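You operate a simulated robot arm through the tools that you are given. There is no shell and no other tool. Be economical: measure what you need, move in short steps, check, and stop when the job is done.

You run a simulated two-armed robot. Do the job below in one go: nothing can be reset, and whatever is moved stays where it is left.

TASK
Pick up the Acid filter core from the parts table with one hand, pass it to the other hand and put it on the upper shelf under the steel bench. Set down upright: filter core.

The check looks at the end state, three seconds after you hand in, the way a careful person would. Anything else that was tipped, shoved, dropped, spilled or broken makes it a failure.

THE ROBOT
Two 7-joint arms with two-finger parallel grippers on one trunk, on a base that drives. Base frame: it is fixed to the floor where the robot stands at the start and does not move with it; the origin is under the middle of the robot, x ahead of it, y to its left, z up. Units: m, rad, N and s.
The left shoulder is at the start at [0.06, 0.143, 0.926], the right one opposite. With the tool pointing down near the work surface each hand reaches from about 0.32 to 0.74 m from the robot's upright axis, wherever it stands, measured 20 degrees to its own side. Places, roughly: upper shelf under the steel bench [-2.7, 2.2, 0.5]. Payload 1.57 kg a hand.
The TCP of each hand is the grasp point between the finger pads, 0.03 m short of the fingertips. In the tool frame z runs along the fingers and y along their closing line. The gripper opens to 0.11 m. The fingers are 0.024 m wide and 0.012 m thick; the gripper's body (0.048 by 0.112 m) begins 0.078 m behind the TCP.
Orientation is that of the tool frame in the base frame, as a unit quaternion [x, y, z, w]. With the fingers straight down and closing along the base's y, the tool's x points along the base's -x, its y along +y and its z along -z.

THE INTERFACE
- The arms move only by the tool arm_command. It takes "left_deltas", "right_deltas" or both (then of equal length, played together; a hand with none holds still); each is a list of rows, each an object of numbers (a shift or turn left out is 0, a gripper value left out holds the last): "tx", "ty", "tz": the shift along the base's x, y, z in cm; "rx", "ry", "rz": the turn, a rotation vector about the base's x, y, z in rad; "jaw": the finger opening in cm, from 0 to 11. In form: [{"tx": .., "ty": .., "tz": .., "rx": .., "ry": .., "rz": .., "jaw": ..}, ...]. A call has 1 to 10 rows; each row is the pose to reach, as a shift and turn from the pose commanded when the call began. Rows are played at 5 a second. More than 0.05 m and 0.15 rad between two rows, or a gripper value outside its range, and nothing of the call is played. A pose out of reach is approached as far as the arm can. The call stops where the force on the tool passes 40 N (or 10 N more than at its start, if that is more) or the arm is blocked; 0.2 s more then pass. The fingers move at their own pace (about 0.045 m/s each) and stop on an object; they squeeze with about 43 N. The grip force told is the motor's: it shows also when the fingers shut on nothing. Time passes only in rows, and 0.2 s behind the last, so rows that repeat a pose let the fingers close. The reply holds the time, the measured pose of the TCP, the force on the tool along the base axes, the opening and the grip force, in the units named above and with some noise, with the torque about the TCP (base axes, N m) and any sound that the robot's microphone picked up.
- Cameras (640 x 400 px; columns grow to the right, rows downward): "scene" is now at [0.052, 0.0166, 1.5475]; the picture's right is [0.20, -0.98, 0.00], its down [-0.65, -0.13, -0.75] and it looks along [0.73, 0.15, -0.66] (base axes); focal length 260 px, centre (320, 200). "left" rides on the left gripper at [0.07, -0.016, -0.141] in its tool frame; the picture's right is [0.23, 0.97, 0.00], its down [-0.85, 0.20, -0.48] and it looks along [-0.47, 0.11, 0.88] (tool axes); focal length 222 px, centre (320, 200). "right" rides on the right gripper at [0.07, 0.016, -0.141] in its tool frame; the picture's right is [-0.23, 0.97, 0.00], its down [-0.85, -0.20, -0.48] and it looks along [-0.47, -0.11, 0.88] (tool axes); focal length 222 px, centre (320, 200). There is no depth. A picture from a camera that has moved, and an enlarged one, comes with that camera's place and axes in the base frame and with its lens.
- camera(camera): a new picture of that camera. The clock stands still meanwhile.
- move_column(by): slides the trunk up (or, below 0, down) by that many m; the arms and the scene camera ride with it, the base frame stays. It gives what a move gives, with no picture.
- drive_base(legs): drives the robot by 1 to 6 legs, each [ahead, left, turn to the left] in m, m and rad, along the robot's own axes; the way and the turn of a leg run together, so that a leg with both is an arc; at most 1.5 m and 3.142 rad a leg. The arms and the cameras ride along, it lands a little off, and it stops where it bumps. It gives what a move gives.
- head_to(pan, tilt): turns the head with the scene camera to pan (to the left, within 1.501 rad either way) and tilt (down, from -0.506 to 1.204), counted from straight ahead of the robot. It gives what a move gives.
- enlarge(camera, box): a new picture of the part [left, top, right, bottom] of that camera's present view, enlarged. The clock stands still meanwhile.
- sign_off(): hands the job in; it is judged then, once.

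Work in short steps. Places have to be worked out from the pictures, the camera data and where the tool is seen: move nearer, look again, correct. Check each grasp and each placing, and mend what went wrong. You have 120 turns and 88 pictures in all, those below and enlarged ones among them. Open the grippers and draw the arms clear of the work before you hand the job in, unless the task says otherwise; then end with one line.

The tools are called after "Emit:" as name(argument=value, ...) on one line, values as JSON. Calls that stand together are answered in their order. arm_command: Moves the arms, as the interface text tells. Its arguments: {"type":"object","properties":{"left_deltas":{"type":"array","items":{"type":"object","properties":{"tx":{"type":"number"},"ty":{"type":"number"},"tz":{"type":"number"},"rx":{"type":"number"},"ry":{"type":"number"},"rz":{"type":"number"},"jaw":{"type":"number"}}}},"right_deltas":{"type":"array","items":{"type":"object","properties":{"tx":{"type":"number"},"ty":{"type":"number"},"tz":{"type":"number"},"rx":{"type":"number"},"ry":{"type":"number"},"rz":{"type":"number"},"jaw":{"type":"number"}}}}},"required":[]} The other tools are called the same way: move_column (by) slides the trunk up or down; drive_base (legs) drives the base; head_to (pan, tilt) turns the head that bears the scene camera; camera (camera) takes a picture; enlarge (camera, box) takes an enlarged picture of a part of a camera's view; sign_off () hands the job in.

At the start:

```text
time: 0.0
left_position: [0.3756, 0.2696, 1.0854]
left_tcp_rot: [0.0, 1.0, 0.002, 0.0]
left_force: [0.3, -0.2, 0.4]
left_wrist_torque: [0.02, 0.02, 0.01]
left_opening: 0.1099
left_grip_force: 0.1
right_position: [0.5742, -0.1717, 1.0003]
right_tcp_rot: [-0.001, 1.0, 0.001, 0.0]
right_force: [0.5, 0.0, 0.5]
right_wrist_torque: [0.04, -0.02, 0.01]
right_opening: 0.1098
right_grip_force: 0.0
trunk travel left (down, up): [-0.525, 0.065]
robot x, y, heading: [-0.0011, 0.0022, -0.006]
head pan, tilt: [0.202, 0.726]
```

scene: 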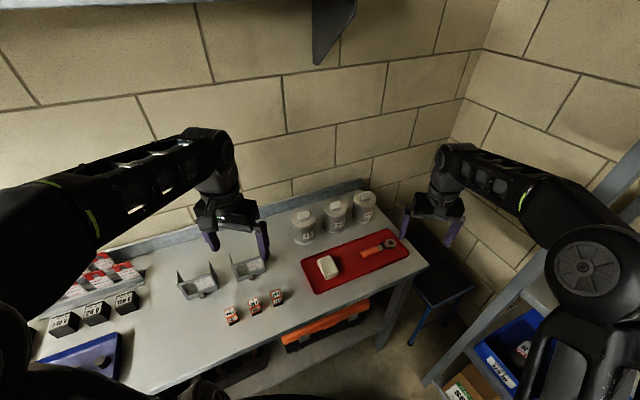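
right: 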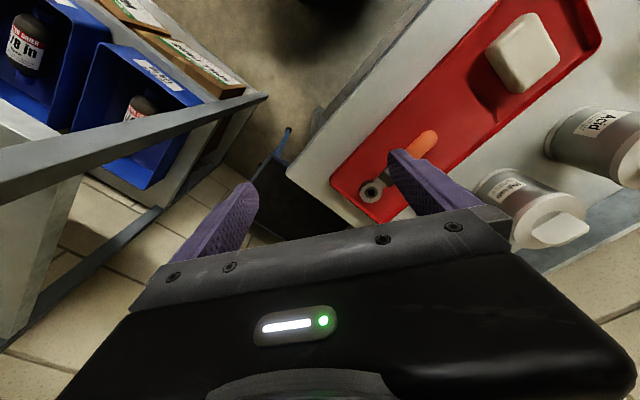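
left: 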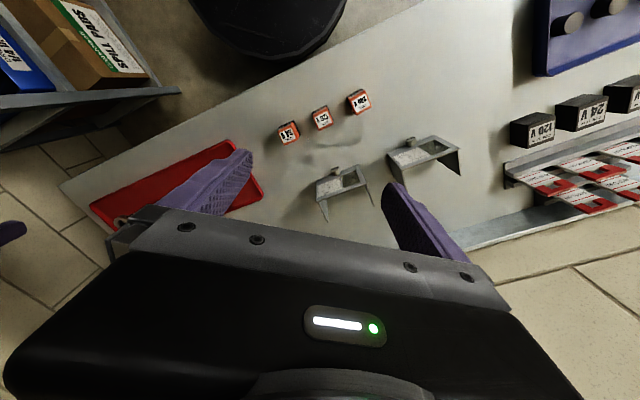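

The scene shows three canisters at the back of the table; I enlarge them to read the labels.

Emit:
enlarge(camera="scene", box=[270, 170, 430, 270])

Emit:
enlarge(camera="right", box=[400, 60, 640, 260])

```text
4.00 times, centred on (350, 220) of scene
camera zoom: at [0.052, 0.0166, 1.5475], right [0.2, -0.98, 0.0], down [-0.65, -0.13, -0.75], along [0.73, 0.15, -0.66], focal length 1039 px, centre (200, 120)
```

zoom: 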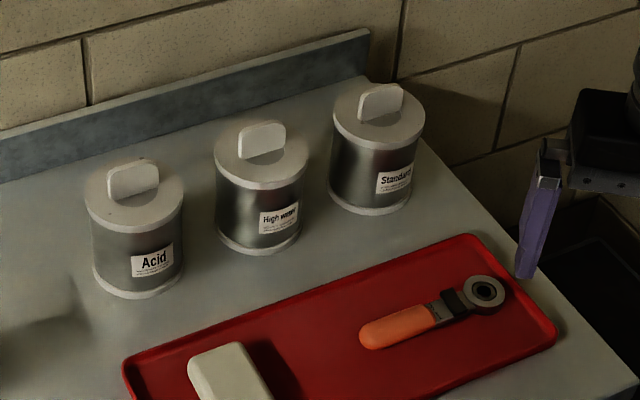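

```text
2.00 times, centred on (520, 160) of right
camera zoom: at [0.5042, -0.1563, 1.1403], right [0.23, 0.97, 0.0], down [0.85, -0.2, 0.48], along [0.47, -0.11, -0.88], focal length 444 px, centre (-80, 280)
```

zoom: 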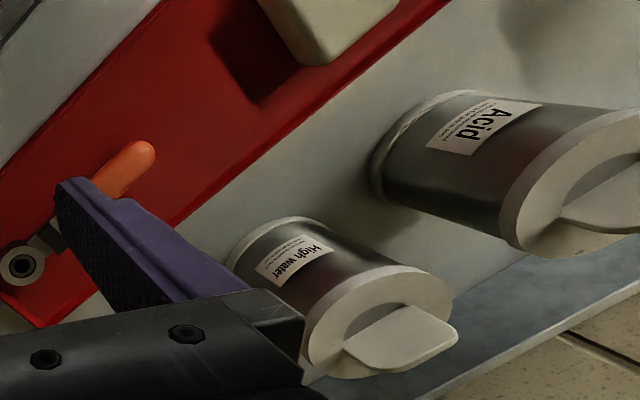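

Acid is the leftmost canister, roughly at (0.68, 0.21), lid z≈0.88, with a tab on top. I bring the left hand nearer, staying high, for a closer look.

Emit:
arm_command(left_deltas=[{"tx": 4.5, "ty": -1.5}, {"tx": 9, "ty": -3}, {"tx": 13.5, "ty": -4.5}, {"tx": 18, "ty": -6}, {"tx": 18, "ty": -6}])

Emit:
camera(camera="left")

```text
time: 1.2
left_position: [0.5419, 0.2126, 1.0875]
left_tcp_rot: [0.001, 1.0, 0.001, 0.001]
left_force: [-0.4, 0.5, 0.4]
left_wrist_torque: [-0.04, 0.01, -0.03]
left_opening: 0.1101
left_grip_force: 0.0
left hand out of reach, approached as far as the arm can: row 4, 5
right_position: [0.5738, -0.172, 1.0001]
right_tcp_rot: [0.0, 1.0, 0.0, 0.0]
right_force: [0.5, 1.0, 1.2]
right_wrist_torque: [-0.01, -0.01, 0.0]
right_opening: 0.1101
right_grip_force: 0.0
trunk travel left (down, up): [-0.525, 0.065]
robot x, y, heading: [-0.002, 0.0057, 0.0]
head pan, tilt: [0.202, 0.726]
```

```text
82 pictures are left
camera left: at [0.4717, 0.197, 1.2281], right [-0.23, 0.97, 0.0], down [0.85, 0.2, 0.48], along [0.47, 0.11, -0.88], focal length 222 px, centre (320, 200)
```

left: 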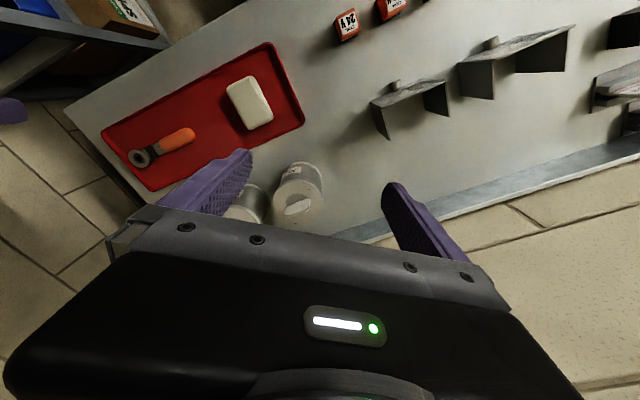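

Acid's tab is around (0.667, 0.205). I enlarge to read its orientation.

Emit:
enlarge(camera="left", box=[250, 150, 346, 210])

Emit:
enlarge(camera="scene", box=[280, 195, 328, 225])

```text
6.67 times, centred on (298, 180) of left
camera zoom: at [0.4717, 0.197, 1.2281], right [-0.23, 0.97, 0.0], down [0.85, 0.2, 0.48], along [0.47, 0.11, -0.88], focal length 1481 px, centre (467, 333)
```

zoom: 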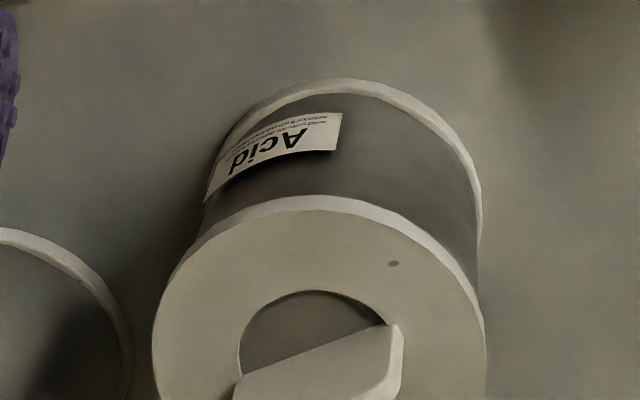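

```text
13.33 times, centred on (304, 210) of scene
camera zoom: at [0.0522, 0.0178, 1.5476], right [0.2, -0.98, 0.0], down [-0.65, -0.13, -0.75], along [0.73, 0.15, -0.66], focal length 3465 px, centre (533, 67)
```

zoom: 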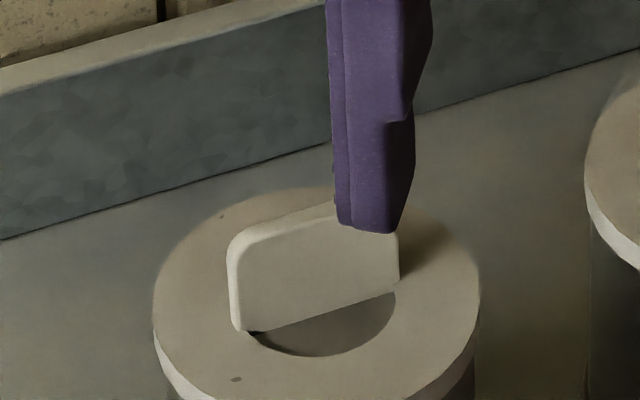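

Tab: centre ≈ (0.668, 0.203), lid top z≈0.89, tab plane normal about 32° from +x. I turn the left hand by −1.01 rad about z and come down to z≈1.0 while partly closing the jaw.

Emit:
arm_command(left_deltas=[{"tz": -2, "rz": -0.145, "jaw": 8}, {"tz": -4, "rz": -0.29}, {"tz": -6, "rz": -0.435}, {"tz": -8, "rz": -0.58}, {"tz": -8, "rz": -0.725}, {"tz": -8, "rz": -0.87}, {"tx": 3, "tz": -8, "rz": -1.01}, {"tx": 6, "tz": -8, "rz": -1.01}, {"tx": 6, "tz": -8, "rz": -1.01}])

Emit:
camera(camera="left")

Emit:
enlarge(camera="scene", box=[240, 150, 400, 250])

```text
time: 3.2
left_position: [0.6049, 0.2136, 1.0067]
left_tcp_rot: [0.484, 0.875, 0.0, 0.001]
left_force: [0.0, 0.2, 0.5]
left_wrist_torque: [0.0, -0.01, -0.01]
left_opening: 0.0798
left_grip_force: 0.0
right_position: [0.5728, -0.1721, 1.0007]
right_tcp_rot: [0.0, 1.0, 0.0, 0.001]
right_force: [0.4, 0.2, 0.1]
right_wrist_torque: [-0.04, 0.01, 0.0]
right_opening: 0.1099
right_grip_force: 0.0
trunk travel left (down, up): [-0.525, 0.065]
robot x, y, heading: [-0.0016, -0.0028, 0.002]
head pan, tilt: [0.202, 0.726]
```

```text
79 pictures are left
camera left: at [0.5518, 0.2651, 1.1482], right [0.7, 0.71, 0.0], down [0.62, -0.62, 0.48], along [0.34, -0.34, -0.88], focal length 222 px, centre (320, 200)
```

left: 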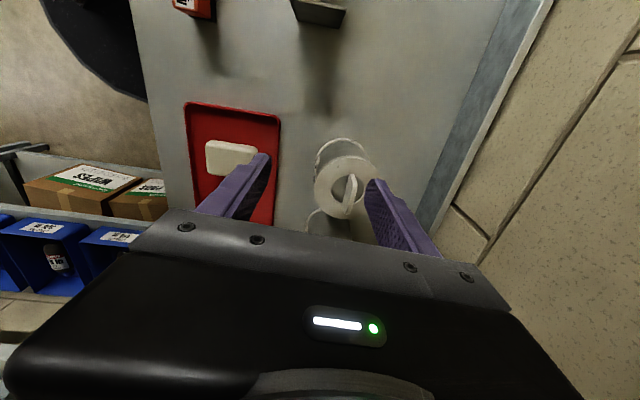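

```text
4.00 times, centred on (320, 200) of scene
camera zoom: at [0.0518, 0.0166, 1.5476], right [0.2, -0.98, 0.0], down [-0.65, -0.13, -0.75], along [0.73, 0.15, -0.66], focal length 1039 px, centre (320, 200)
```

zoom: 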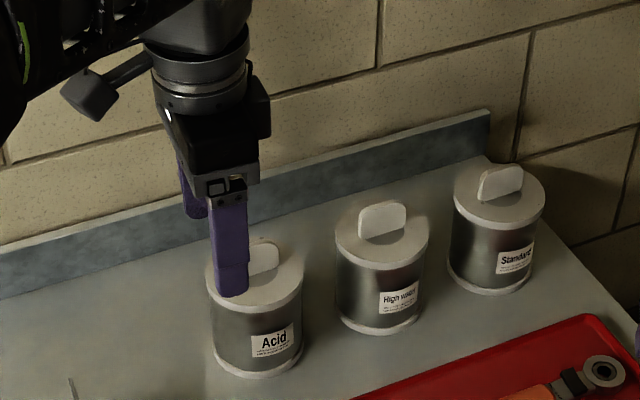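

The tab is now visible between the fingers; I zoom in to refine its place and direction.

Emit:
enlarge(camera="left", box=[288, 130, 416, 210])

```text
5.00 times, centred on (352, 170) of left
camera zoom: at [0.5518, 0.2651, 1.1482], right [0.7, 0.71, 0.0], down [0.62, -0.62, 0.48], along [0.34, -0.34, -0.88], focal length 1111 px, centre (160, 350)
```

zoom: 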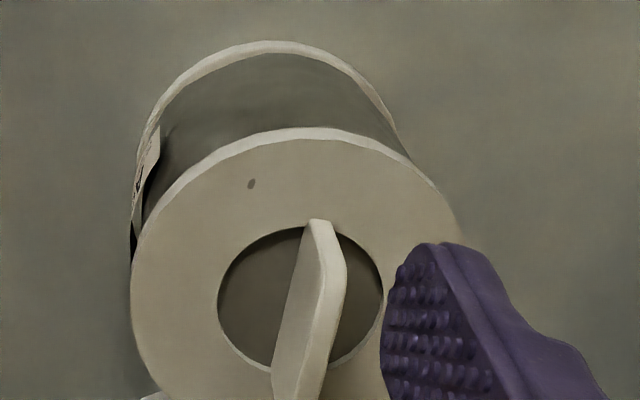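

Tab centre ≈ (0.667, 0.202), lid 0.892, normal at ≈36°. I move above it, then lower with a small turn to z≈0.94.

Emit:
arm_command(left_deltas=[{"tx": 3.1, "ty": -0.6, "rz": 0.06, "jaw": 7}, {"tx": 6.2, "ty": -1.15, "rz": 0.06}, {"tx": 6.2, "ty": -1.15, "rz": 0.06}, {"tx": 6.2, "ty": -1.15, "tz": -3.5, "rz": 0.06}, {"tx": 6.2, "ty": -1.15, "tz": -3.5, "rz": 0.06}])

Emit:
camera(camera="left")

Emit:
enlarge(camera="scene", box=[260, 170, 356, 230])

```text
time: 4.4
left_position: [0.6658, 0.2023, 0.9719]
left_tcp_rot: [0.459, 0.888, 0.001, 0.002]
left_force: [-1.0, 0.0, -0.6]
left_wrist_torque: [-0.02, -0.03, 0.02]
left_opening: 0.0698
left_grip_force: 0.1
left hand out of reach, approached as far as the arm can: row 2, 3
right_position: [0.5732, -0.1725, 1.0008]
right_tcp_rot: [0.0, 1.0, 0.001, 0.001]
right_force: [0.2, -0.4, 0.4]
right_wrist_torque: [0.02, -0.01, 0.01]
right_opening: 0.1099
right_grip_force: 0.2
trunk travel left (down, up): [-0.525, 0.065]
robot x, y, heading: [0.0001, 0.0011, 0.001]
head pan, tilt: [0.202, 0.726]
```

```text
76 pictures are left
camera left: at [0.6101, 0.2502, 1.1139], right [0.66, 0.75, 0.0], down [0.66, -0.58, 0.48], along [0.36, -0.32, -0.88], focal length 222 px, centre (320, 200)
```

left: 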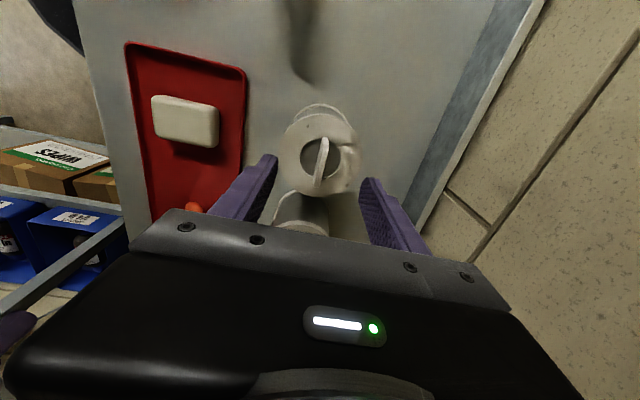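

```text
6.67 times, centred on (308, 200) of scene
camera zoom: at [0.0514, 0.0161, 1.5476], right [0.2, -0.98, 0.0], down [-0.65, -0.13, -0.75], along [0.73, 0.15, -0.66], focal length 1732 px, centre (400, 200)
```

zoom: 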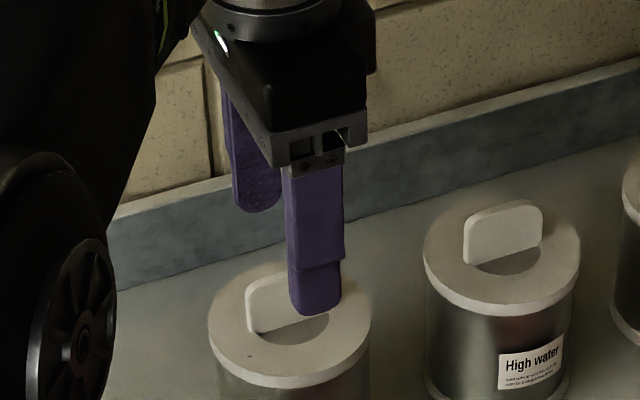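

The hand is centred over the tab (estimate (0.666, 0.204)). I descend to z≈0.928 and watch the force.

Emit:
arm_command(left_deltas=[{"tz": -1.5}, {"tz": -3}, {"tz": -4.3}, {"tz": -4.3}])

Emit:
enlarge(camera="left", box=[224, 80, 416, 200])

Emit:
enlarge(camera="scene", box=[260, 170, 356, 230])

```text
time: 5.4
left_position: [0.6658, 0.202, 0.9283]
left_tcp_rot: [0.457, 0.889, 0.0, 0.001]
left_force: [0.2, 0.7, 0.0]
left_wrist_torque: [0.01, 0.02, 0.0]
left_opening: 0.0701
left_grip_force: 0.0
right_position: [0.5735, -0.1728, 0.9996]
right_tcp_rot: [0.0, 1.0, 0.0, -0.001]
right_force: [0.1, 0.2, 0.2]
right_wrist_torque: [0.01, 0.01, 0.0]
right_opening: 0.1103
right_grip_force: 0.2
trunk travel left (down, up): [-0.525, 0.065]
robot x, y, heading: [0.0022, -0.0009, -0.001]
head pan, tilt: [0.202, 0.726]
```

```text
3.33 times, centred on (320, 140) of left
camera zoom: at [0.6105, 0.25, 1.0698], right [0.66, 0.75, 0.0], down [0.66, -0.58, 0.48], along [0.36, -0.32, -0.88], focal length 740 px, centre (320, 400)
```

zoom: 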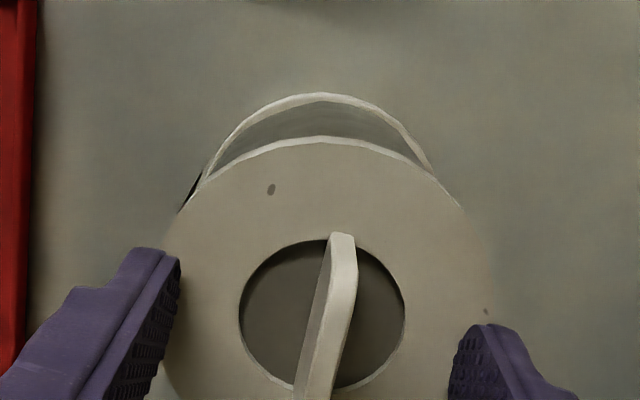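

```text
6.67 times, centred on (308, 200) of scene
camera zoom: at [0.052, 0.0165, 1.5475], right [0.2, -0.98, 0.0], down [-0.65, -0.13, -0.75], along [0.73, 0.15, -0.66], focal length 1732 px, centre (400, 200)
```

zoom: 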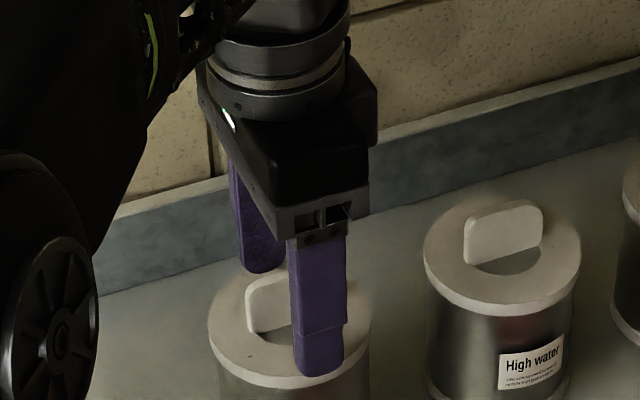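

The fingers straddle the tab with no contact. I close the jaw.

Emit:
arm_command(left_deltas=[{"tz": -0.3, "jaw": 4}, {"tz": -0.3, "jaw": 2}, {"tz": -0.3, "jaw": 0}, {"tz": -0.3}, {"tz": -0.3}, {"tz": -0.3}, {"tz": -0.3}])

Emit:
enlarge(camera="left", box=[224, 80, 416, 200])

```text
time: 7.0
left_position: [0.6659, 0.2032, 0.9283]
left_tcp_rot: [0.457, 0.889, 0.003, 0.003]
left_force: [6.6, 6.6, 30.5]
left_wrist_torque: [0.28, 0.3, -0.2]
left_opening: 0.0056
left_grip_force: 25.6
right_position: [0.572, -0.1729, 1.0022]
right_tcp_rot: [0.0, 1.0, 0.0, 0.001]
right_force: [0.2, 0.2, 0.5]
right_wrist_torque: [0.04, -0.01, 0.01]
right_opening: 0.11
right_grip_force: 0.1
trunk travel left (down, up): [-0.525, 0.065]
robot x, y, heading: [-0.0018, 0.0018, 0.001]
head pan, tilt: [0.202, 0.726]
```

```text
3.33 times, centred on (320, 140) of left
camera zoom: at [0.6092, 0.251, 1.0694], right [0.66, 0.75, 0.01], down [0.66, -0.58, 0.48], along [0.37, -0.31, -0.88], focal length 740 px, centre (320, 400)
```

zoom: 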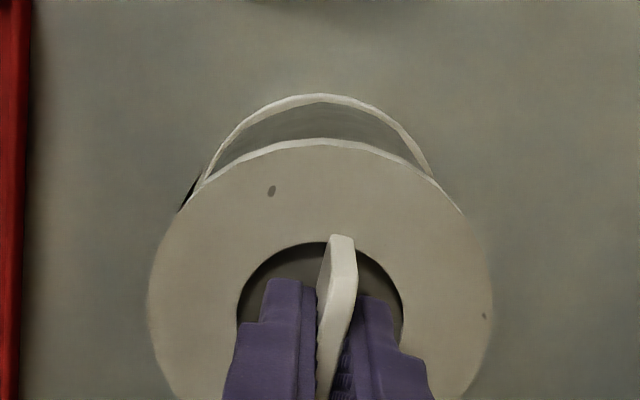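

Gripped (opening 5.6 mm); the tips press the lid slightly. I raise gently and check whether it comes along.

Emit:
arm_command(left_deltas=[{"tz": 0.4}, {"tz": 0.8}, {"tz": 1.6}, {"tz": 2.5}, {"tz": 2.5}])

Emit:
enlarge(camera="scene", box=[240, 160, 400, 260])

Emit:
enlarge(camera="left", box=[224, 80, 416, 200])

```text
time: 8.2
left_position: [0.6652, 0.2009, 0.9485]
left_tcp_rot: [0.457, 0.889, 0.001, 0.0]
left_force: [-1.0, -0.1, -1.7]
left_wrist_torque: [0.0, 0.0, -0.02]
left_opening: 0.0054
left_grip_force: 25.7
right_position: [0.5746, -0.1726, 1.0003]
right_tcp_rot: [0.0, 1.0, 0.0, 0.0]
right_force: [-0.1, 0.4, 0.3]
right_wrist_torque: [-0.03, -0.01, 0.0]
right_opening: 0.11
right_grip_force: 0.1
trunk travel left (down, up): [-0.525, 0.065]
robot x, y, heading: [-0.0037, -0.0007, 0.003]
head pan, tilt: [0.202, 0.726]
```

```text
4.00 times, centred on (320, 210) of scene
camera zoom: at [0.0523, 0.0166, 1.5475], right [0.2, -0.98, 0.0], down [-0.65, -0.13, -0.75], along [0.73, 0.15, -0.66], focal length 1039 px, centre (320, 160)
```

zoom: 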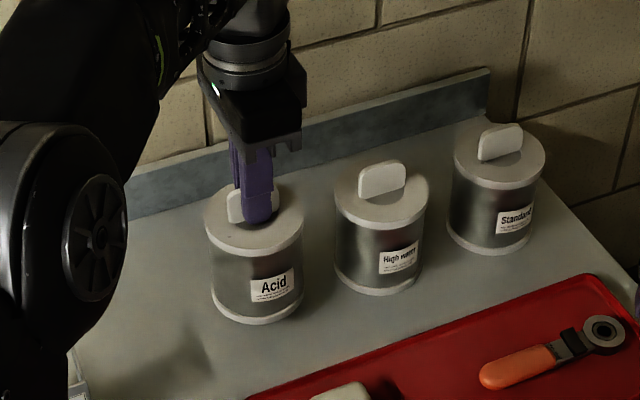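

```text
3.33 times, centred on (320, 140) of left
camera zoom: at [0.6102, 0.2494, 1.0906], right [0.66, 0.75, 0.0], down [0.66, -0.58, 0.48], along [0.36, -0.32, -0.88], focal length 740 px, centre (320, 400)
```

zoom: 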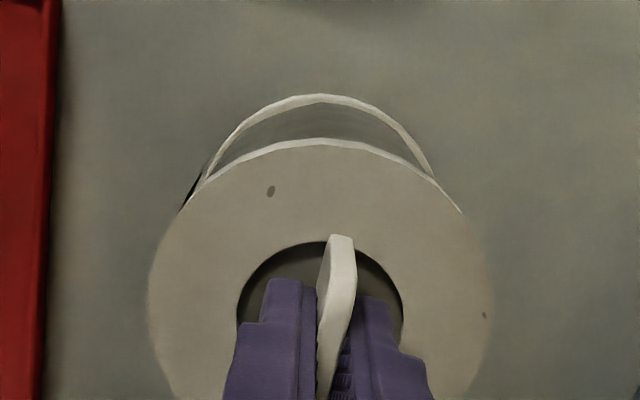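

The core is lifted and hangs straight. I raise it further and draw it in toward the robot; the right hand is drawn in as well.

Emit:
arm_command(left_deltas=[{"tz": 4}, {"tz": 8}, {"tx": -4, "tz": 11}, {"tx": -8, "tz": 12}, {"tx": -12, "tz": 12}, {"tx": -16, "ty": 1, "tz": 12}, {"tx": -20, "ty": 2, "tz": 12}, {"tx": -24, "ty": 3, "tz": 12}, {"tx": -24, "ty": 3, "tz": 12}], right_deltas=[{"tz": 2}, {"tz": 4}, {"tx": -3, "tz": 5}, {"tx": -6, "tz": 5}, {"tx": -9, "tz": 5}, {"tx": -12, "tz": 5}, {"tx": -15, "tz": 5}, {"tx": -18, "ty": -2, "tz": 5}, {"tx": -18, "ty": -2, "tz": 5}])

Emit:
camera(camera="scene")

```text
time: 10.2
left_position: [0.4258, 0.2318, 1.0702]
left_tcp_rot: [0.457, 0.889, 0.0, 0.0]
left_force: [0.4, -0.2, -2.2]
left_wrist_torque: [0.01, 0.02, 0.02]
left_opening: 0.0057
left_grip_force: 26.0
left hand out of reach, approached as far as the arm can: row 1, 2, 3, 4
right_position: [0.3946, -0.1917, 1.0485]
right_tcp_rot: [0.0, 1.0, 0.0, 0.0]
right_force: [0.5, -0.4, -0.5]
right_wrist_torque: [-0.03, 0.02, 0.01]
right_opening: 0.1102
right_grip_force: 0.0
trunk travel left (down, up): [-0.525, 0.065]
robot x, y, heading: [0.0011, 0.0033, -0.0]
head pan, tilt: [0.202, 0.726]
```

```text
69 pictures are left
camera scene: at [0.0536, 0.0169, 1.5474], right [0.2, -0.98, 0.0], down [-0.65, -0.13, -0.75], along [0.73, 0.15, -0.66], focal length 260 px, centre (320, 200)
```

scene: 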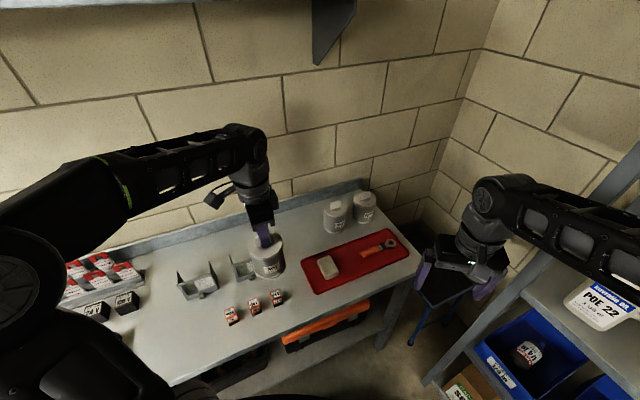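

Both hands are drawn in with the core held. I now look left and right to see the way out.

Emit:
head_to(pan=1.5, tilt=0.4)

Emit:
camera(camera="scene")

Emit:
head_to(pan=-1.5, tilt=0.5)

Emit:
camera(camera="scene")

```text
time: 11.7
left_position: [0.4251, 0.2319, 1.0712]
left_tcp_rot: [0.457, 0.89, 0.001, 0.0]
left_force: [-0.5, -0.5, -1.8]
left_wrist_torque: [0.01, -0.04, -0.01]
left_opening: 0.0056
left_grip_force: 26.0
right_position: [0.3946, -0.1932, 1.0493]
right_tcp_rot: [0.0, 1.0, 0.0, 0.0]
right_force: [-0.2, -0.3, -0.3]
right_wrist_torque: [0.04, 0.0, 0.0]
right_opening: 0.1101
right_grip_force: 0.1
trunk travel left (down, up): [-0.525, 0.065]
robot x, y, heading: [0.0019, -0.0021, -0.001]
head pan, tilt: [1.499, 0.4]
```

```text
68 pictures are left
camera scene: at [-0.0233, 0.0921, 1.5766], right [1.0, -0.07, 0.0], down [-0.03, -0.39, -0.92], along [0.07, 0.92, -0.39], focal length 260 px, centre (320, 200)
```

scene: 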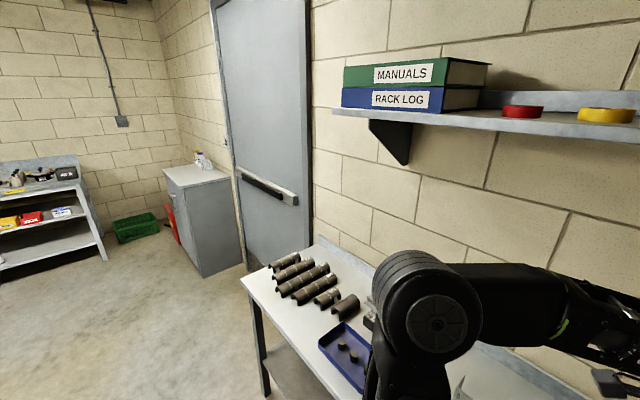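

```text
time: 14.3
left_position: [0.4261, 0.2326, 1.0703]
left_tcp_rot: [0.457, 0.889, 0.001, 0.001]
left_force: [-1.2, 0.7, -2.1]
left_wrist_torque: [0.02, -0.01, 0.0]
left_opening: 0.0057
left_grip_force: 25.5
right_position: [0.3948, -0.1923, 1.0496]
right_tcp_rot: [0.001, 1.0, 0.0, 0.0]
right_force: [0.3, -0.6, 0.6]
right_wrist_torque: [0.01, 0.0, 0.01]
right_opening: 0.1099
right_grip_force: 0.0
trunk travel left (down, up): [-0.525, 0.065]
robot x, y, heading: [-0.0016, -0.0023, -0.003]
head pan, tilt: [-1.499, 0.499]
```

```text
67 pictures are left
camera scene: at [-0.0235, -0.0911, 1.5675], right [-1.0, -0.07, 0.0], down [-0.03, 0.48, -0.88], along [0.06, -0.88, -0.48], focal length 260 px, centre (320, 200)
```

scene: 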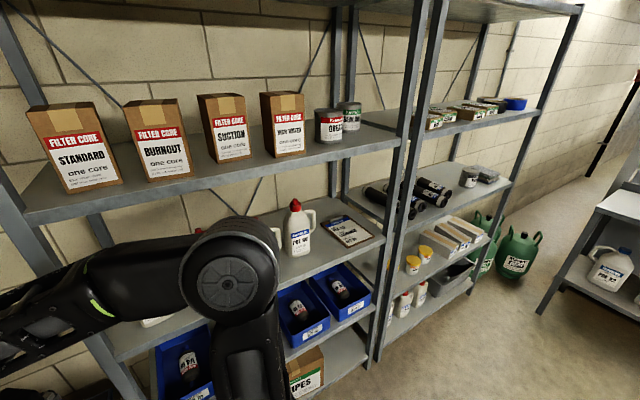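

The steel bench stands behind-left, its front edge about (-2.04,2.43)→(-2.54,2.03), facing direction (0.62,-0.78). I back off and turn to face it, then look.

Emit:
drive_base(legs=[[-0.5, 0, 0], [0, 0, 1.12], [0, 0, 1.12]])

Emit:
head_to(pan=0.0, tilt=0.45)

Emit:
camera(camera="scene")

```text
time: 22.8
left_position: [-0.9362, 0.1812, 1.0714]
left_tcp_rot: [-0.608, 0.794, 0.0, 0.0]
left_force: [0.3, -0.2, -2.7]
left_wrist_torque: [0.04, 0.01, 0.0]
left_opening: 0.0057
left_grip_force: 25.6
right_position: [-0.5881, 0.4258, 1.049]
right_tcp_rot: [0.903, -0.429, 0.001, 0.0]
right_force: [0.3, -0.6, 0.2]
right_wrist_torque: [0.01, 0.0, 0.03]
right_opening: 0.11
right_grip_force: 0.1
trunk travel left (down, up): [-0.525, 0.065]
robot x, y, heading: [-0.4873, -0.0005, 2.259]
head pan, tilt: [-1.499, 0.499]
```

```text
time: 24.4
left_position: [-0.9375, 0.1815, 1.0713]
left_tcp_rot: [-0.607, 0.795, 0.001, -0.001]
left_force: [0.3, -0.4, -2.8]
left_wrist_torque: [-0.01, -0.02, -0.01]
left_opening: 0.0056
left_grip_force: 25.8
right_position: [-0.5877, 0.427, 1.05]
right_tcp_rot: [0.903, -0.429, 0.001, 0.0]
right_force: [0.3, 0.8, 0.5]
right_wrist_torque: [0.02, 0.01, 0.01]
right_opening: 0.1099
right_grip_force: 0.1
trunk travel left (down, up): [-0.525, 0.065]
robot x, y, heading: [-0.4876, 0.0002, 2.261]
head pan, tilt: [0.0, 0.45]
```

```text
66 pictures are left
camera scene: at [-0.5275, 0.047, 1.5719], right [0.77, 0.63, 0.0], down [0.28, -0.34, -0.9], along [-0.57, 0.7, -0.44], focal length 260 px, centre (320, 200)
```

scene: 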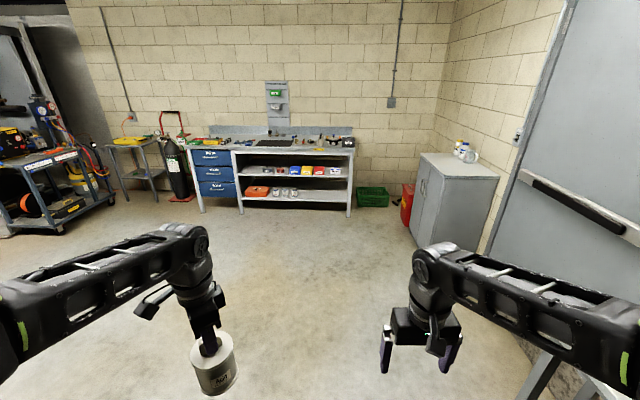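

The way is clear; the bench is straight ahead with an upper shelf already holding items. I enlarge it.

Emit:
enlarge(camera="scene", box=[200, 130, 360, 230])

```text
4.00 times, centred on (280, 180) of scene
camera zoom: at [-0.5275, 0.047, 1.5719], right [0.77, 0.63, 0.0], down [0.28, -0.34, -0.9], along [-0.57, 0.7, -0.44], focal length 1039 px, centre (480, 280)
```

zoom: 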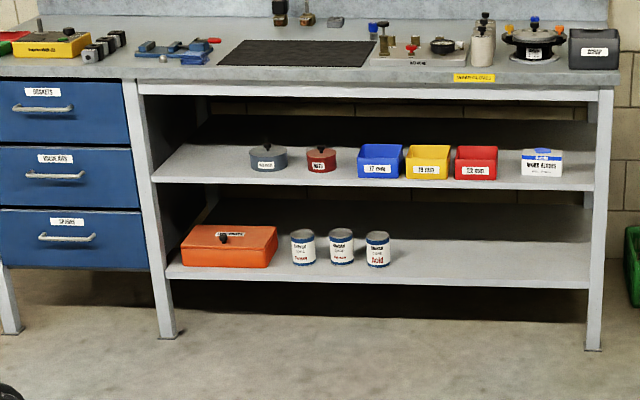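

The left end of the upper shelf (left of the grey pot) has a free gap of about 0.2 m, clearance about 0.25 m, so the placing must be with a horizontal hand. I start turning the right hand to point forward with its camera up (180° about the axis f−up), half now.

Emit:
arm_command(right_deltas=[{"rx": -0.0671, "ry": 0.0812, "rz": -0.1053, "tz": -1}, {"rx": -0.1342, "ry": 0.1624, "rz": -0.2106, "tz": -2}, {"rx": -0.2013, "ry": 0.2436, "rz": -0.3159, "tz": -3}, {"rx": -0.2684, "ry": 0.3248, "rz": -0.4212, "tz": -4}, {"rx": -0.3355, "ry": 0.406, "rz": -0.5265, "tz": -5}, {"rx": -0.4026, "ry": 0.4872, "rz": -0.6318, "tz": -5}, {"rx": -0.4697, "ry": 0.5684, "rz": -0.7371, "tz": -5}, {"rx": -0.5368, "ry": 0.6496, "rz": -0.8424, "tz": -5}, {"rx": -0.6039, "ry": 0.7308, "rz": -0.9477, "tz": -5}, {"rx": -0.671, "ry": 0.812, "rz": -1.053, "tz": -5}])

Emit:
camera(camera="scene")

```text
time: 26.6
left_position: [-0.937, 0.1819, 1.0704]
left_tcp_rot: [-0.608, 0.794, 0.001, -0.001]
left_force: [0.8, -0.1, -2.1]
left_wrist_torque: [0.01, -0.03, -0.01]
left_opening: 0.0058
left_grip_force: 25.8
right_position: [-0.5883, 0.4262, 0.9992]
right_tcp_rot: [-0.458, 0.749, 0.202, -0.435]
right_force: [-0.3, 0.8, 1.1]
right_wrist_torque: [0.01, 0.0, -0.01]
right_opening: 0.1101
right_grip_force: 0.1
trunk travel left (down, up): [-0.525, 0.065]
robot x, y, heading: [-0.4859, 0.0014, 2.255]
head pan, tilt: [0.0, 0.45]
```

```text
64 pictures are left
camera scene: at [-0.5274, 0.0469, 1.572], right [0.77, 0.63, 0.0], down [0.28, -0.34, -0.9], along [-0.57, 0.7, -0.44], focal length 260 px, centre (320, 200)
```

scene: 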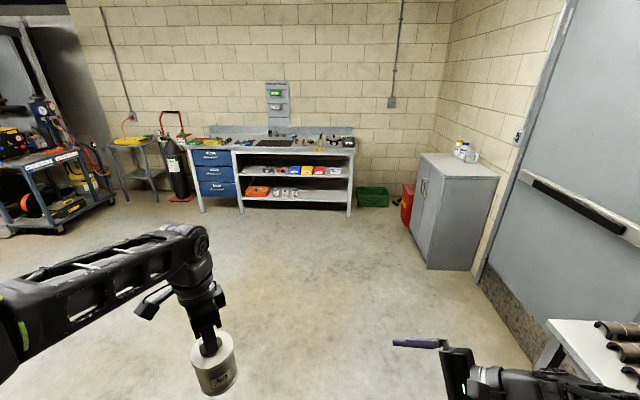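

Half done without trouble. I continue the turn.

Emit:
arm_command(right_deltas=[{"rx": -0.0671, "ry": 0.0812, "rz": -0.1053}, {"rx": -0.1342, "ry": 0.1624, "rz": -0.2106}, {"rx": -0.2013, "ry": 0.2436, "rz": -0.3159}, {"rx": -0.2684, "ry": 0.3248, "rz": -0.4212}, {"rx": -0.3355, "ry": 0.406, "rz": -0.5265}, {"rx": -0.4026, "ry": 0.4872, "rz": -0.6318}, {"rx": -0.4697, "ry": 0.5684, "rz": -0.7371}, {"rx": -0.5368, "ry": 0.6496, "rz": -0.8424}, {"rx": -0.6039, "ry": 0.7308, "rz": -0.9477}, {"rx": -0.671, "ry": 0.812, "rz": -1.053}])

Emit:
camera(camera="scene")

```text
time: 28.8
left_position: [-0.9353, 0.183, 1.071]
left_tcp_rot: [-0.607, 0.794, 0.001, 0.0]
left_force: [0.4, 0.5, -1.8]
left_wrist_torque: [-0.02, 0.0, 0.01]
left_opening: 0.0057
left_grip_force: 25.3
right_position: [-0.6061, 0.514, 0.8982]
right_tcp_rot: [0.229, 0.671, 0.298, -0.639]
right_force: [-0.3, -0.5, -0.5]
right_wrist_torque: [0.01, 0.02, -0.01]
right_opening: 0.1099
right_grip_force: 0.1
right hand out of reach, approached as far as the arm can: row 2, 3, 4, 5, 6, 7, 8, 9, 10
trunk travel left (down, up): [-0.525, 0.065]
robot x, y, heading: [-0.4853, 0.0009, 2.253]
head pan, tilt: [0.0, 0.45]
```

```text
63 pictures are left
camera scene: at [-0.5267, 0.0477, 1.572], right [0.77, 0.63, 0.0], down [0.28, -0.34, -0.9], along [-0.57, 0.7, -0.44], focal length 260 px, centre (320, 200)
```

scene: 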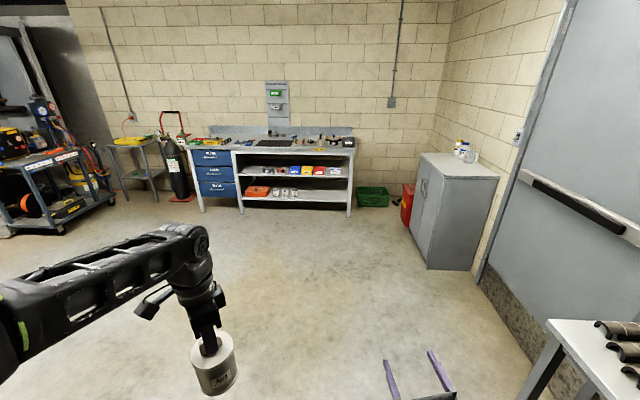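

The right hand now points forward with camera up (x axis ≈ up). I bring it to the middle at z≈0.93 to test reach.

Emit:
arm_command(right_deltas=[{"tx": -3, "ty": -2.4, "tz": 1, "jaw": 11}, {"tx": -6, "ty": -4.8, "tz": 2}, {"tx": -9, "ty": -7.2, "tz": 3}, {"tx": -12, "ty": -9.6, "tz": 3}, {"tx": -14, "ty": -11.4, "tz": 3}, {"tx": -14, "ty": -11.4, "tz": 3}])

Emit:
head_to(pan=0.0, tilt=0.8)

Emit:
camera(camera="scene")

Emit:
camera(camera="right")

```text
time: 30.2
left_position: [-0.9366, 0.1821, 1.0719]
left_tcp_rot: [-0.608, 0.794, 0.0, -0.001]
left_force: [0.5, -0.2, -2.2]
left_wrist_torque: [0.04, -0.02, -0.02]
left_opening: 0.0057
left_grip_force: 25.1
right_position: [-0.751, 0.3995, 0.9279]
right_tcp_rot: [0.228, 0.672, 0.298, -0.639]
right_force: [0.3, 0.5, 0.5]
right_wrist_torque: [0.02, 0.01, 0.02]
right_opening: 0.1102
right_grip_force: 0.0
right hand out of reach, approached as far as the arm can: row 1, 2, 3, 4
trunk travel left (down, up): [-0.525, 0.065]
robot x, y, heading: [-0.4854, -0.0008, 2.255]
head pan, tilt: [0.0, 0.45]
```

```text
time: 31.0
left_position: [-0.937, 0.1821, 1.0701]
left_tcp_rot: [-0.606, 0.795, 0.0, -0.001]
left_force: [0.5, 0.0, -2.3]
left_wrist_torque: [0.0, -0.02, -0.01]
left_opening: 0.0056
left_grip_force: 25.9
right_position: [-0.7513, 0.3988, 0.926]
right_tcp_rot: [0.229, 0.672, 0.298, -0.639]
right_force: [-0.3, 0.3, -0.8]
right_wrist_torque: [-0.02, 0.02, 0.0]
right_opening: 0.1099
right_grip_force: 0.1
trunk travel left (down, up): [-0.525, 0.065]
robot x, y, heading: [-0.4905, -0.0007, 2.258]
head pan, tilt: [0.0, 0.799]
```

```text
62 pictures are left
camera scene: at [-0.5205, 0.0383, 1.5416], right [0.77, 0.63, 0.0], down [0.45, -0.55, -0.7], along [-0.44, 0.54, -0.72], focal length 260 px, centre (320, 200)
```

scene: 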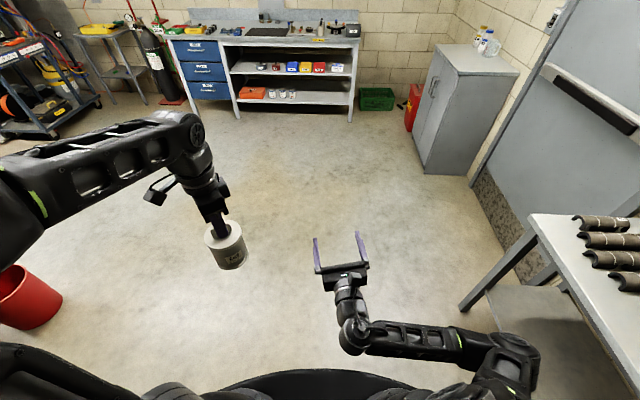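

```text
61 pictures are left
camera right: at [-0.6436, 0.3077, 0.9978], right [0.69, 0.72, -0.12], down [0.28, -0.41, -0.87], along [-0.67, 0.56, -0.48], focal length 222 px, centre (320, 200)
```

right: 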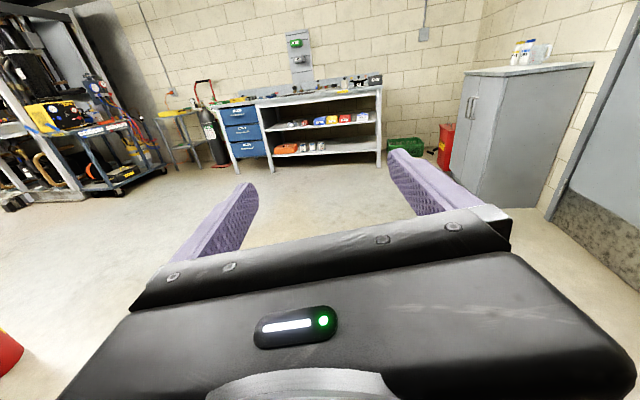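

Right hand pose works. I swing the core forward and then in front of the right hand, 12 cm ahead of its TCP, keeping height for now.

Emit:
arm_command(left_deltas=[{"tx": -3.3, "ty": 3.2}, {"tx": -6.6, "ty": 6.4}, {"tx": -9.8, "ty": 9.5}, {"tx": -6.5, "ty": 13}, {"tx": -3.2, "ty": 16.5}, {"tx": 0.1, "ty": 20}, {"tx": 3.4, "ty": 23.5}, {"tx": 6.7, "ty": 27}, {"tx": 9.9, "ty": 30}, {"tx": 9.9, "ty": 30}])

Emit:
camera(camera="right")

Emit:
camera(camera="scene")

```text
time: 33.2
left_position: [-0.8848, 0.3405, 1.1085]
left_tcp_rot: [-0.609, 0.793, 0.014, 0.001]
left_force: [1.1, -0.3, -1.8]
left_wrist_torque: [0.0, 0.04, -0.02]
left_opening: 0.0056
left_grip_force: 26.3
left hand out of reach, approached as far as the arm can: row 6, 7, 8, 9, 10
right_position: [-0.7501, 0.3988, 0.9265]
right_tcp_rot: [0.228, 0.672, 0.298, -0.639]
right_force: [0.7, 0.1, 0.7]
right_wrist_torque: [-0.01, -0.02, 0.03]
right_opening: 0.1101
right_grip_force: 0.0
trunk travel left (down, up): [-0.525, 0.065]
robot x, y, heading: [-0.486, -0.0052, 2.255]
head pan, tilt: [0.0, 0.799]
```

```text
60 pictures are left
camera right: at [-0.6427, 0.3073, 0.9981], right [0.69, 0.72, -0.12], down [0.28, -0.41, -0.87], along [-0.67, 0.56, -0.48], focal length 222 px, centre (320, 200)
```

right: 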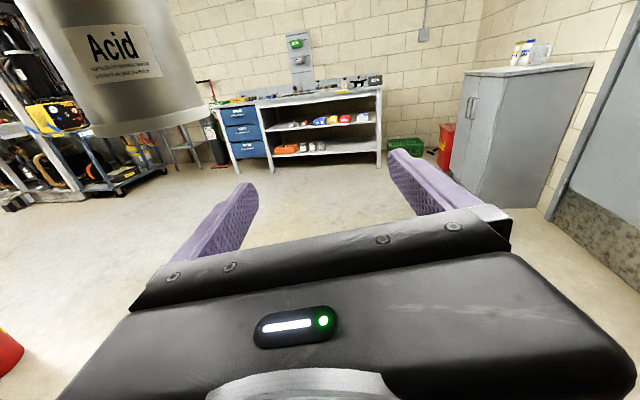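

```text
59 pictures are left
camera scene: at [-0.5189, 0.0378, 1.5416], right [0.77, 0.63, 0.0], down [0.45, -0.56, -0.7], along [-0.44, 0.54, -0.72], focal length 260 px, centre (320, 200)
```

scene: 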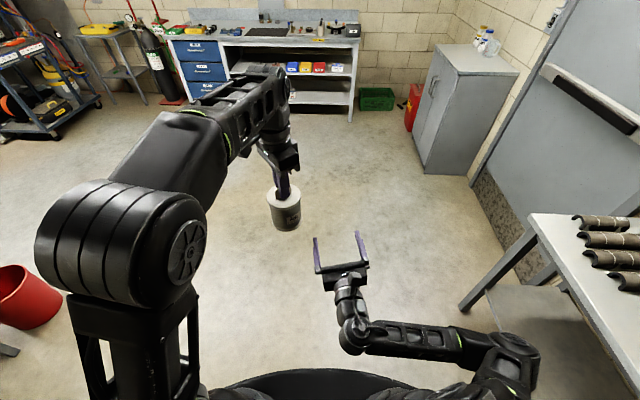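

The left arm ran out of reach there and rose to z≈1.11. I lower it to ≈1.0 a little further forward, where reach is better, keeping clear of the right fingers.

Emit:
arm_command(left_deltas=[{"tx": -1, "ty": 1.5, "tz": -2}, {"tx": -2.3, "ty": 3, "tz": -4}, {"tx": -2.3, "ty": 4.7, "tz": -6}, {"tx": -2.3, "ty": 4.7, "tz": -8}, {"tx": -2.3, "ty": 4.7, "tz": -10.5}, {"tx": -2.3, "ty": 4.7, "tz": -10.5}])

Emit:
camera(camera="right")

```text
time: 34.6
left_position: [-0.9131, 0.3888, 1.0]
left_tcp_rot: [-0.607, 0.795, 0.002, 0.0]
left_force: [0.3, 0.4, -1.7]
left_wrist_torque: [0.01, 0.0, 0.02]
left_opening: 0.0054
left_grip_force: 25.8
right_position: [-0.7508, 0.3993, 0.9267]
right_tcp_rot: [0.228, 0.672, 0.298, -0.638]
right_force: [-0.3, 0.3, 0.9]
right_wrist_torque: [0.0, 0.0, -0.02]
right_opening: 0.1101
right_grip_force: 0.0
trunk travel left (down, up): [-0.525, 0.065]
robot x, y, heading: [-0.4845, -0.0022, 2.263]
head pan, tilt: [0.0, 0.799]
```

```text
58 pictures are left
camera right: at [-0.6436, 0.3077, 0.9978], right [0.69, 0.72, -0.12], down [0.28, -0.41, -0.87], along [-0.67, 0.56, -0.48], focal length 222 px, centre (320, 200)
```

right: 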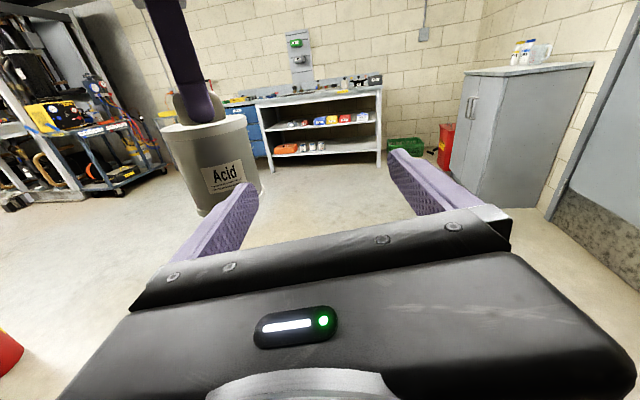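

Left hand is exactly in place; core body spans z≈0.885–0.970, and the right TCP at 0.927 is right at its middle. I correct the right hand's 6° roll and shift it sideways to face the core.

Emit:
arm_command(right_deltas=[{"tx": -2.1, "ty": -2.2, "rx": -0.025, "ry": 0.024}, {"tx": -4.2, "ty": -4.4, "rx": -0.05, "ry": 0.048}, {"tx": -6.3, "ty": -6.6, "rx": -0.077, "ry": 0.074}, {"tx": -8.3, "ty": -8.65, "rx": -0.077, "ry": 0.074}, {"tx": -8.3, "ty": -8.65, "rx": -0.077, "ry": 0.074}])

Emit:
camera(camera="right")

```text
time: 35.8
left_position: [-0.9141, 0.388, 1.0019]
left_tcp_rot: [-0.608, 0.794, 0.001, -0.002]
left_force: [0.2, 0.2, -1.6]
left_wrist_torque: [0.02, -0.02, -0.03]
left_opening: 0.0058
left_grip_force: 25.3
right_position: [-0.8042, 0.3656, 0.9169]
right_tcp_rot: [0.262, 0.659, 0.262, -0.655]
right_force: [0.2, -0.3, 0.3]
right_wrist_torque: [-0.01, 0.04, -0.03]
right_opening: 0.1101
right_grip_force: 0.0
right hand out of reach, approached as far as the arm can: row 2, 3, 4, 5
trunk travel left (down, up): [-0.525, 0.065]
robot x, y, heading: [-0.4932, 0.0001, 2.26]
head pan, tilt: [0.0, 0.799]
```

```text
57 pictures are left
camera right: at [-0.691, 0.2815, 0.9856], right [0.67, 0.71, -0.23], down [0.21, -0.48, -0.85], along [-0.71, 0.52, -0.47], focal length 222 px, centre (320, 200)
```

right: 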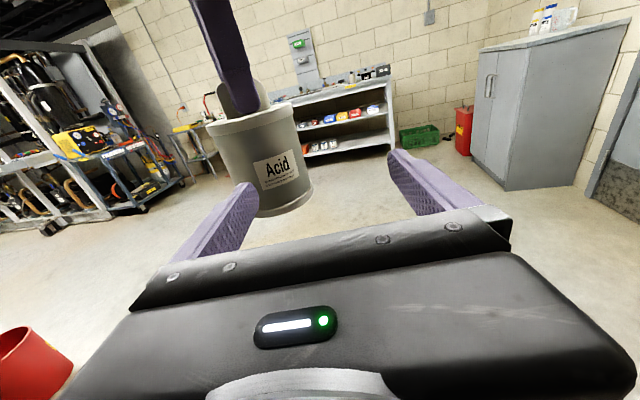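

Right hand is now level (x axis up) but can't go further left-back. I move the core instead toward the right hand's centre line.

Emit:
arm_command(left_deltas=[{"tx": -1, "ty": 1.5}, {"tx": 0, "ty": 3}, {"tx": 1.3, "ty": 4.4}, {"tx": 2.65, "ty": 5.7}, {"tx": 2.65, "ty": 5.7}])

Emit:
camera(camera="right")

```text
time: 37.0
left_position: [-0.8886, 0.4466, 1.0011]
left_tcp_rot: [-0.608, 0.794, 0.001, 0.0]
left_force: [-0.5, -0.3, -2.6]
left_wrist_torque: [-0.03, 0.0, 0.02]
left_opening: 0.0055
left_grip_force: 25.2
right_position: [-0.8044, 0.3668, 0.9162]
right_tcp_rot: [0.262, 0.659, 0.262, -0.655]
right_force: [0.6, 0.1, 0.0]
right_wrist_torque: [0.02, -0.01, 0.01]
right_opening: 0.1103
right_grip_force: 0.1
trunk travel left (down, up): [-0.525, 0.065]
robot x, y, heading: [-0.4875, -0.001, 2.251]
head pan, tilt: [0.0, 0.799]
```

```text
56 pictures are left
camera right: at [-0.6909, 0.2814, 0.9857], right [0.67, 0.71, -0.23], down [0.21, -0.48, -0.85], along [-0.71, 0.52, -0.47], focal length 222 px, centre (320, 200)
```

right: 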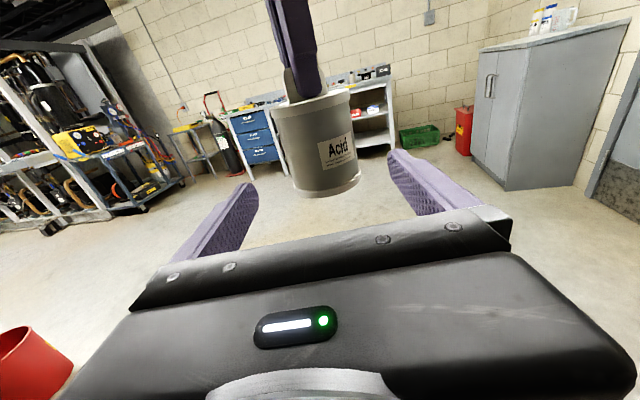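

Core is centred on the right hand's line, 11.6 cm ahead. I raise the right hand 1.9 cm and advance most of the way.

Emit:
arm_command(right_deltas=[{"tz": 1.0}, {"tz": 1.9}, {"tx": -2, "ty": 1.9, "tz": 1.9}, {"tx": -4, "ty": 3.8, "tz": 1.9}, {"tx": -5, "ty": 4.8, "tz": 1.9}, {"tx": -5, "ty": 4.8, "tz": 1.9}])

Emit:
camera(camera="right")

```text
time: 38.4
left_position: [-0.8882, 0.4469, 1.0008]
left_tcp_rot: [-0.608, 0.794, 0.001, -0.001]
left_force: [0.2, 0.9, -2.8]
left_wrist_torque: [-0.02, 0.04, 0.02]
left_opening: 0.0056
left_grip_force: 25.4
right_position: [-0.8542, 0.4163, 0.9349]
right_tcp_rot: [0.264, 0.659, 0.263, -0.654]
right_force: [1.1, -0.4, -0.6]
right_wrist_torque: [0.0, -0.01, 0.0]
right_opening: 0.1098
right_grip_force: 0.1
right hand out of reach, approached as far as the arm can: row 1, 2
trunk travel left (down, up): [-0.525, 0.065]
robot x, y, heading: [-0.4858, -0.0023, 2.255]
head pan, tilt: [0.0, 0.799]
```

```text
55 pictures are left
camera right: at [-0.7408, 0.3294, 1.0052], right [0.68, 0.7, -0.23], down [0.21, -0.48, -0.85], along [-0.71, 0.53, -0.47], focal length 222 px, centre (320, 200)
```

right: 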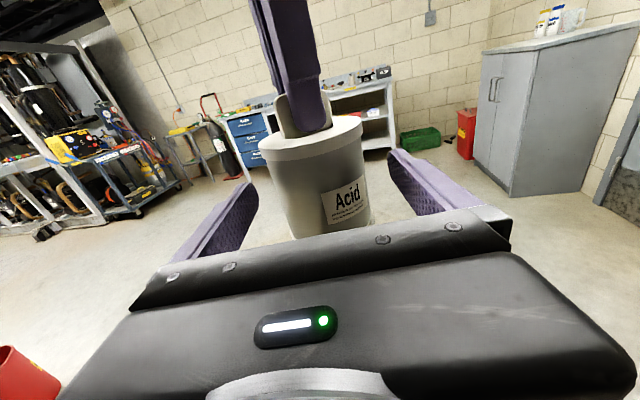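

Centred; I advance the remaining 4.5 cm.

Emit:
arm_command(right_deltas=[{"tx": -1.3, "ty": 1.2}, {"tx": -2.5, "ty": 2.3}, {"tx": -3.3, "ty": 3.1}, {"tx": -3.3, "ty": 3.1}])

Emit:
camera(camera="right")

Emit:
enlarge(camera="scene", box=[240, 140, 400, 240])

```text
time: 39.4
left_position: [-0.8887, 0.4476, 1.0015]
left_tcp_rot: [-0.608, 0.794, 0.001, -0.001]
left_force: [0.6, 0.5, -3.3]
left_wrist_torque: [-0.03, 0.03, 0.0]
left_opening: 0.0054
left_grip_force: 25.2
right_position: [-0.8862, 0.4472, 0.9353]
right_tcp_rot: [0.264, 0.659, 0.263, -0.654]
right_force: [-0.3, -0.2, -0.5]
right_wrist_torque: [0.03, -0.01, -0.02]
right_opening: 0.1101
right_grip_force: 0.0
trunk travel left (down, up): [-0.525, 0.065]
robot x, y, heading: [-0.4885, -0.0007, 2.256]
head pan, tilt: [0.0, 0.799]
```

```text
54 pictures are left
camera right: at [-0.7733, 0.3604, 1.0054], right [0.68, 0.7, -0.23], down [0.21, -0.48, -0.85], along [-0.71, 0.53, -0.47], focal length 222 px, centre (320, 200)
```

right: 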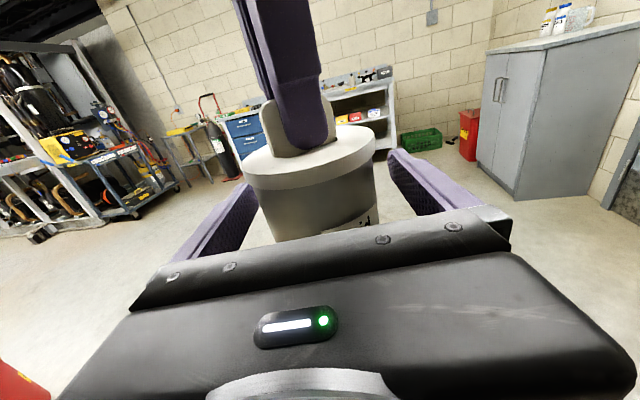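

```text
4.00 times, centred on (320, 190) of scene
camera zoom: at [-0.5205, 0.0384, 1.5415], right [0.77, 0.63, 0.0], down [0.45, -0.56, -0.7], along [-0.44, 0.54, -0.72], focal length 1039 px, centre (320, 240)
```

zoom: 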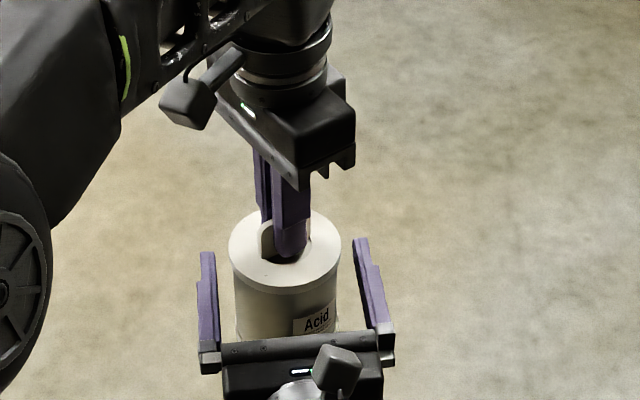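

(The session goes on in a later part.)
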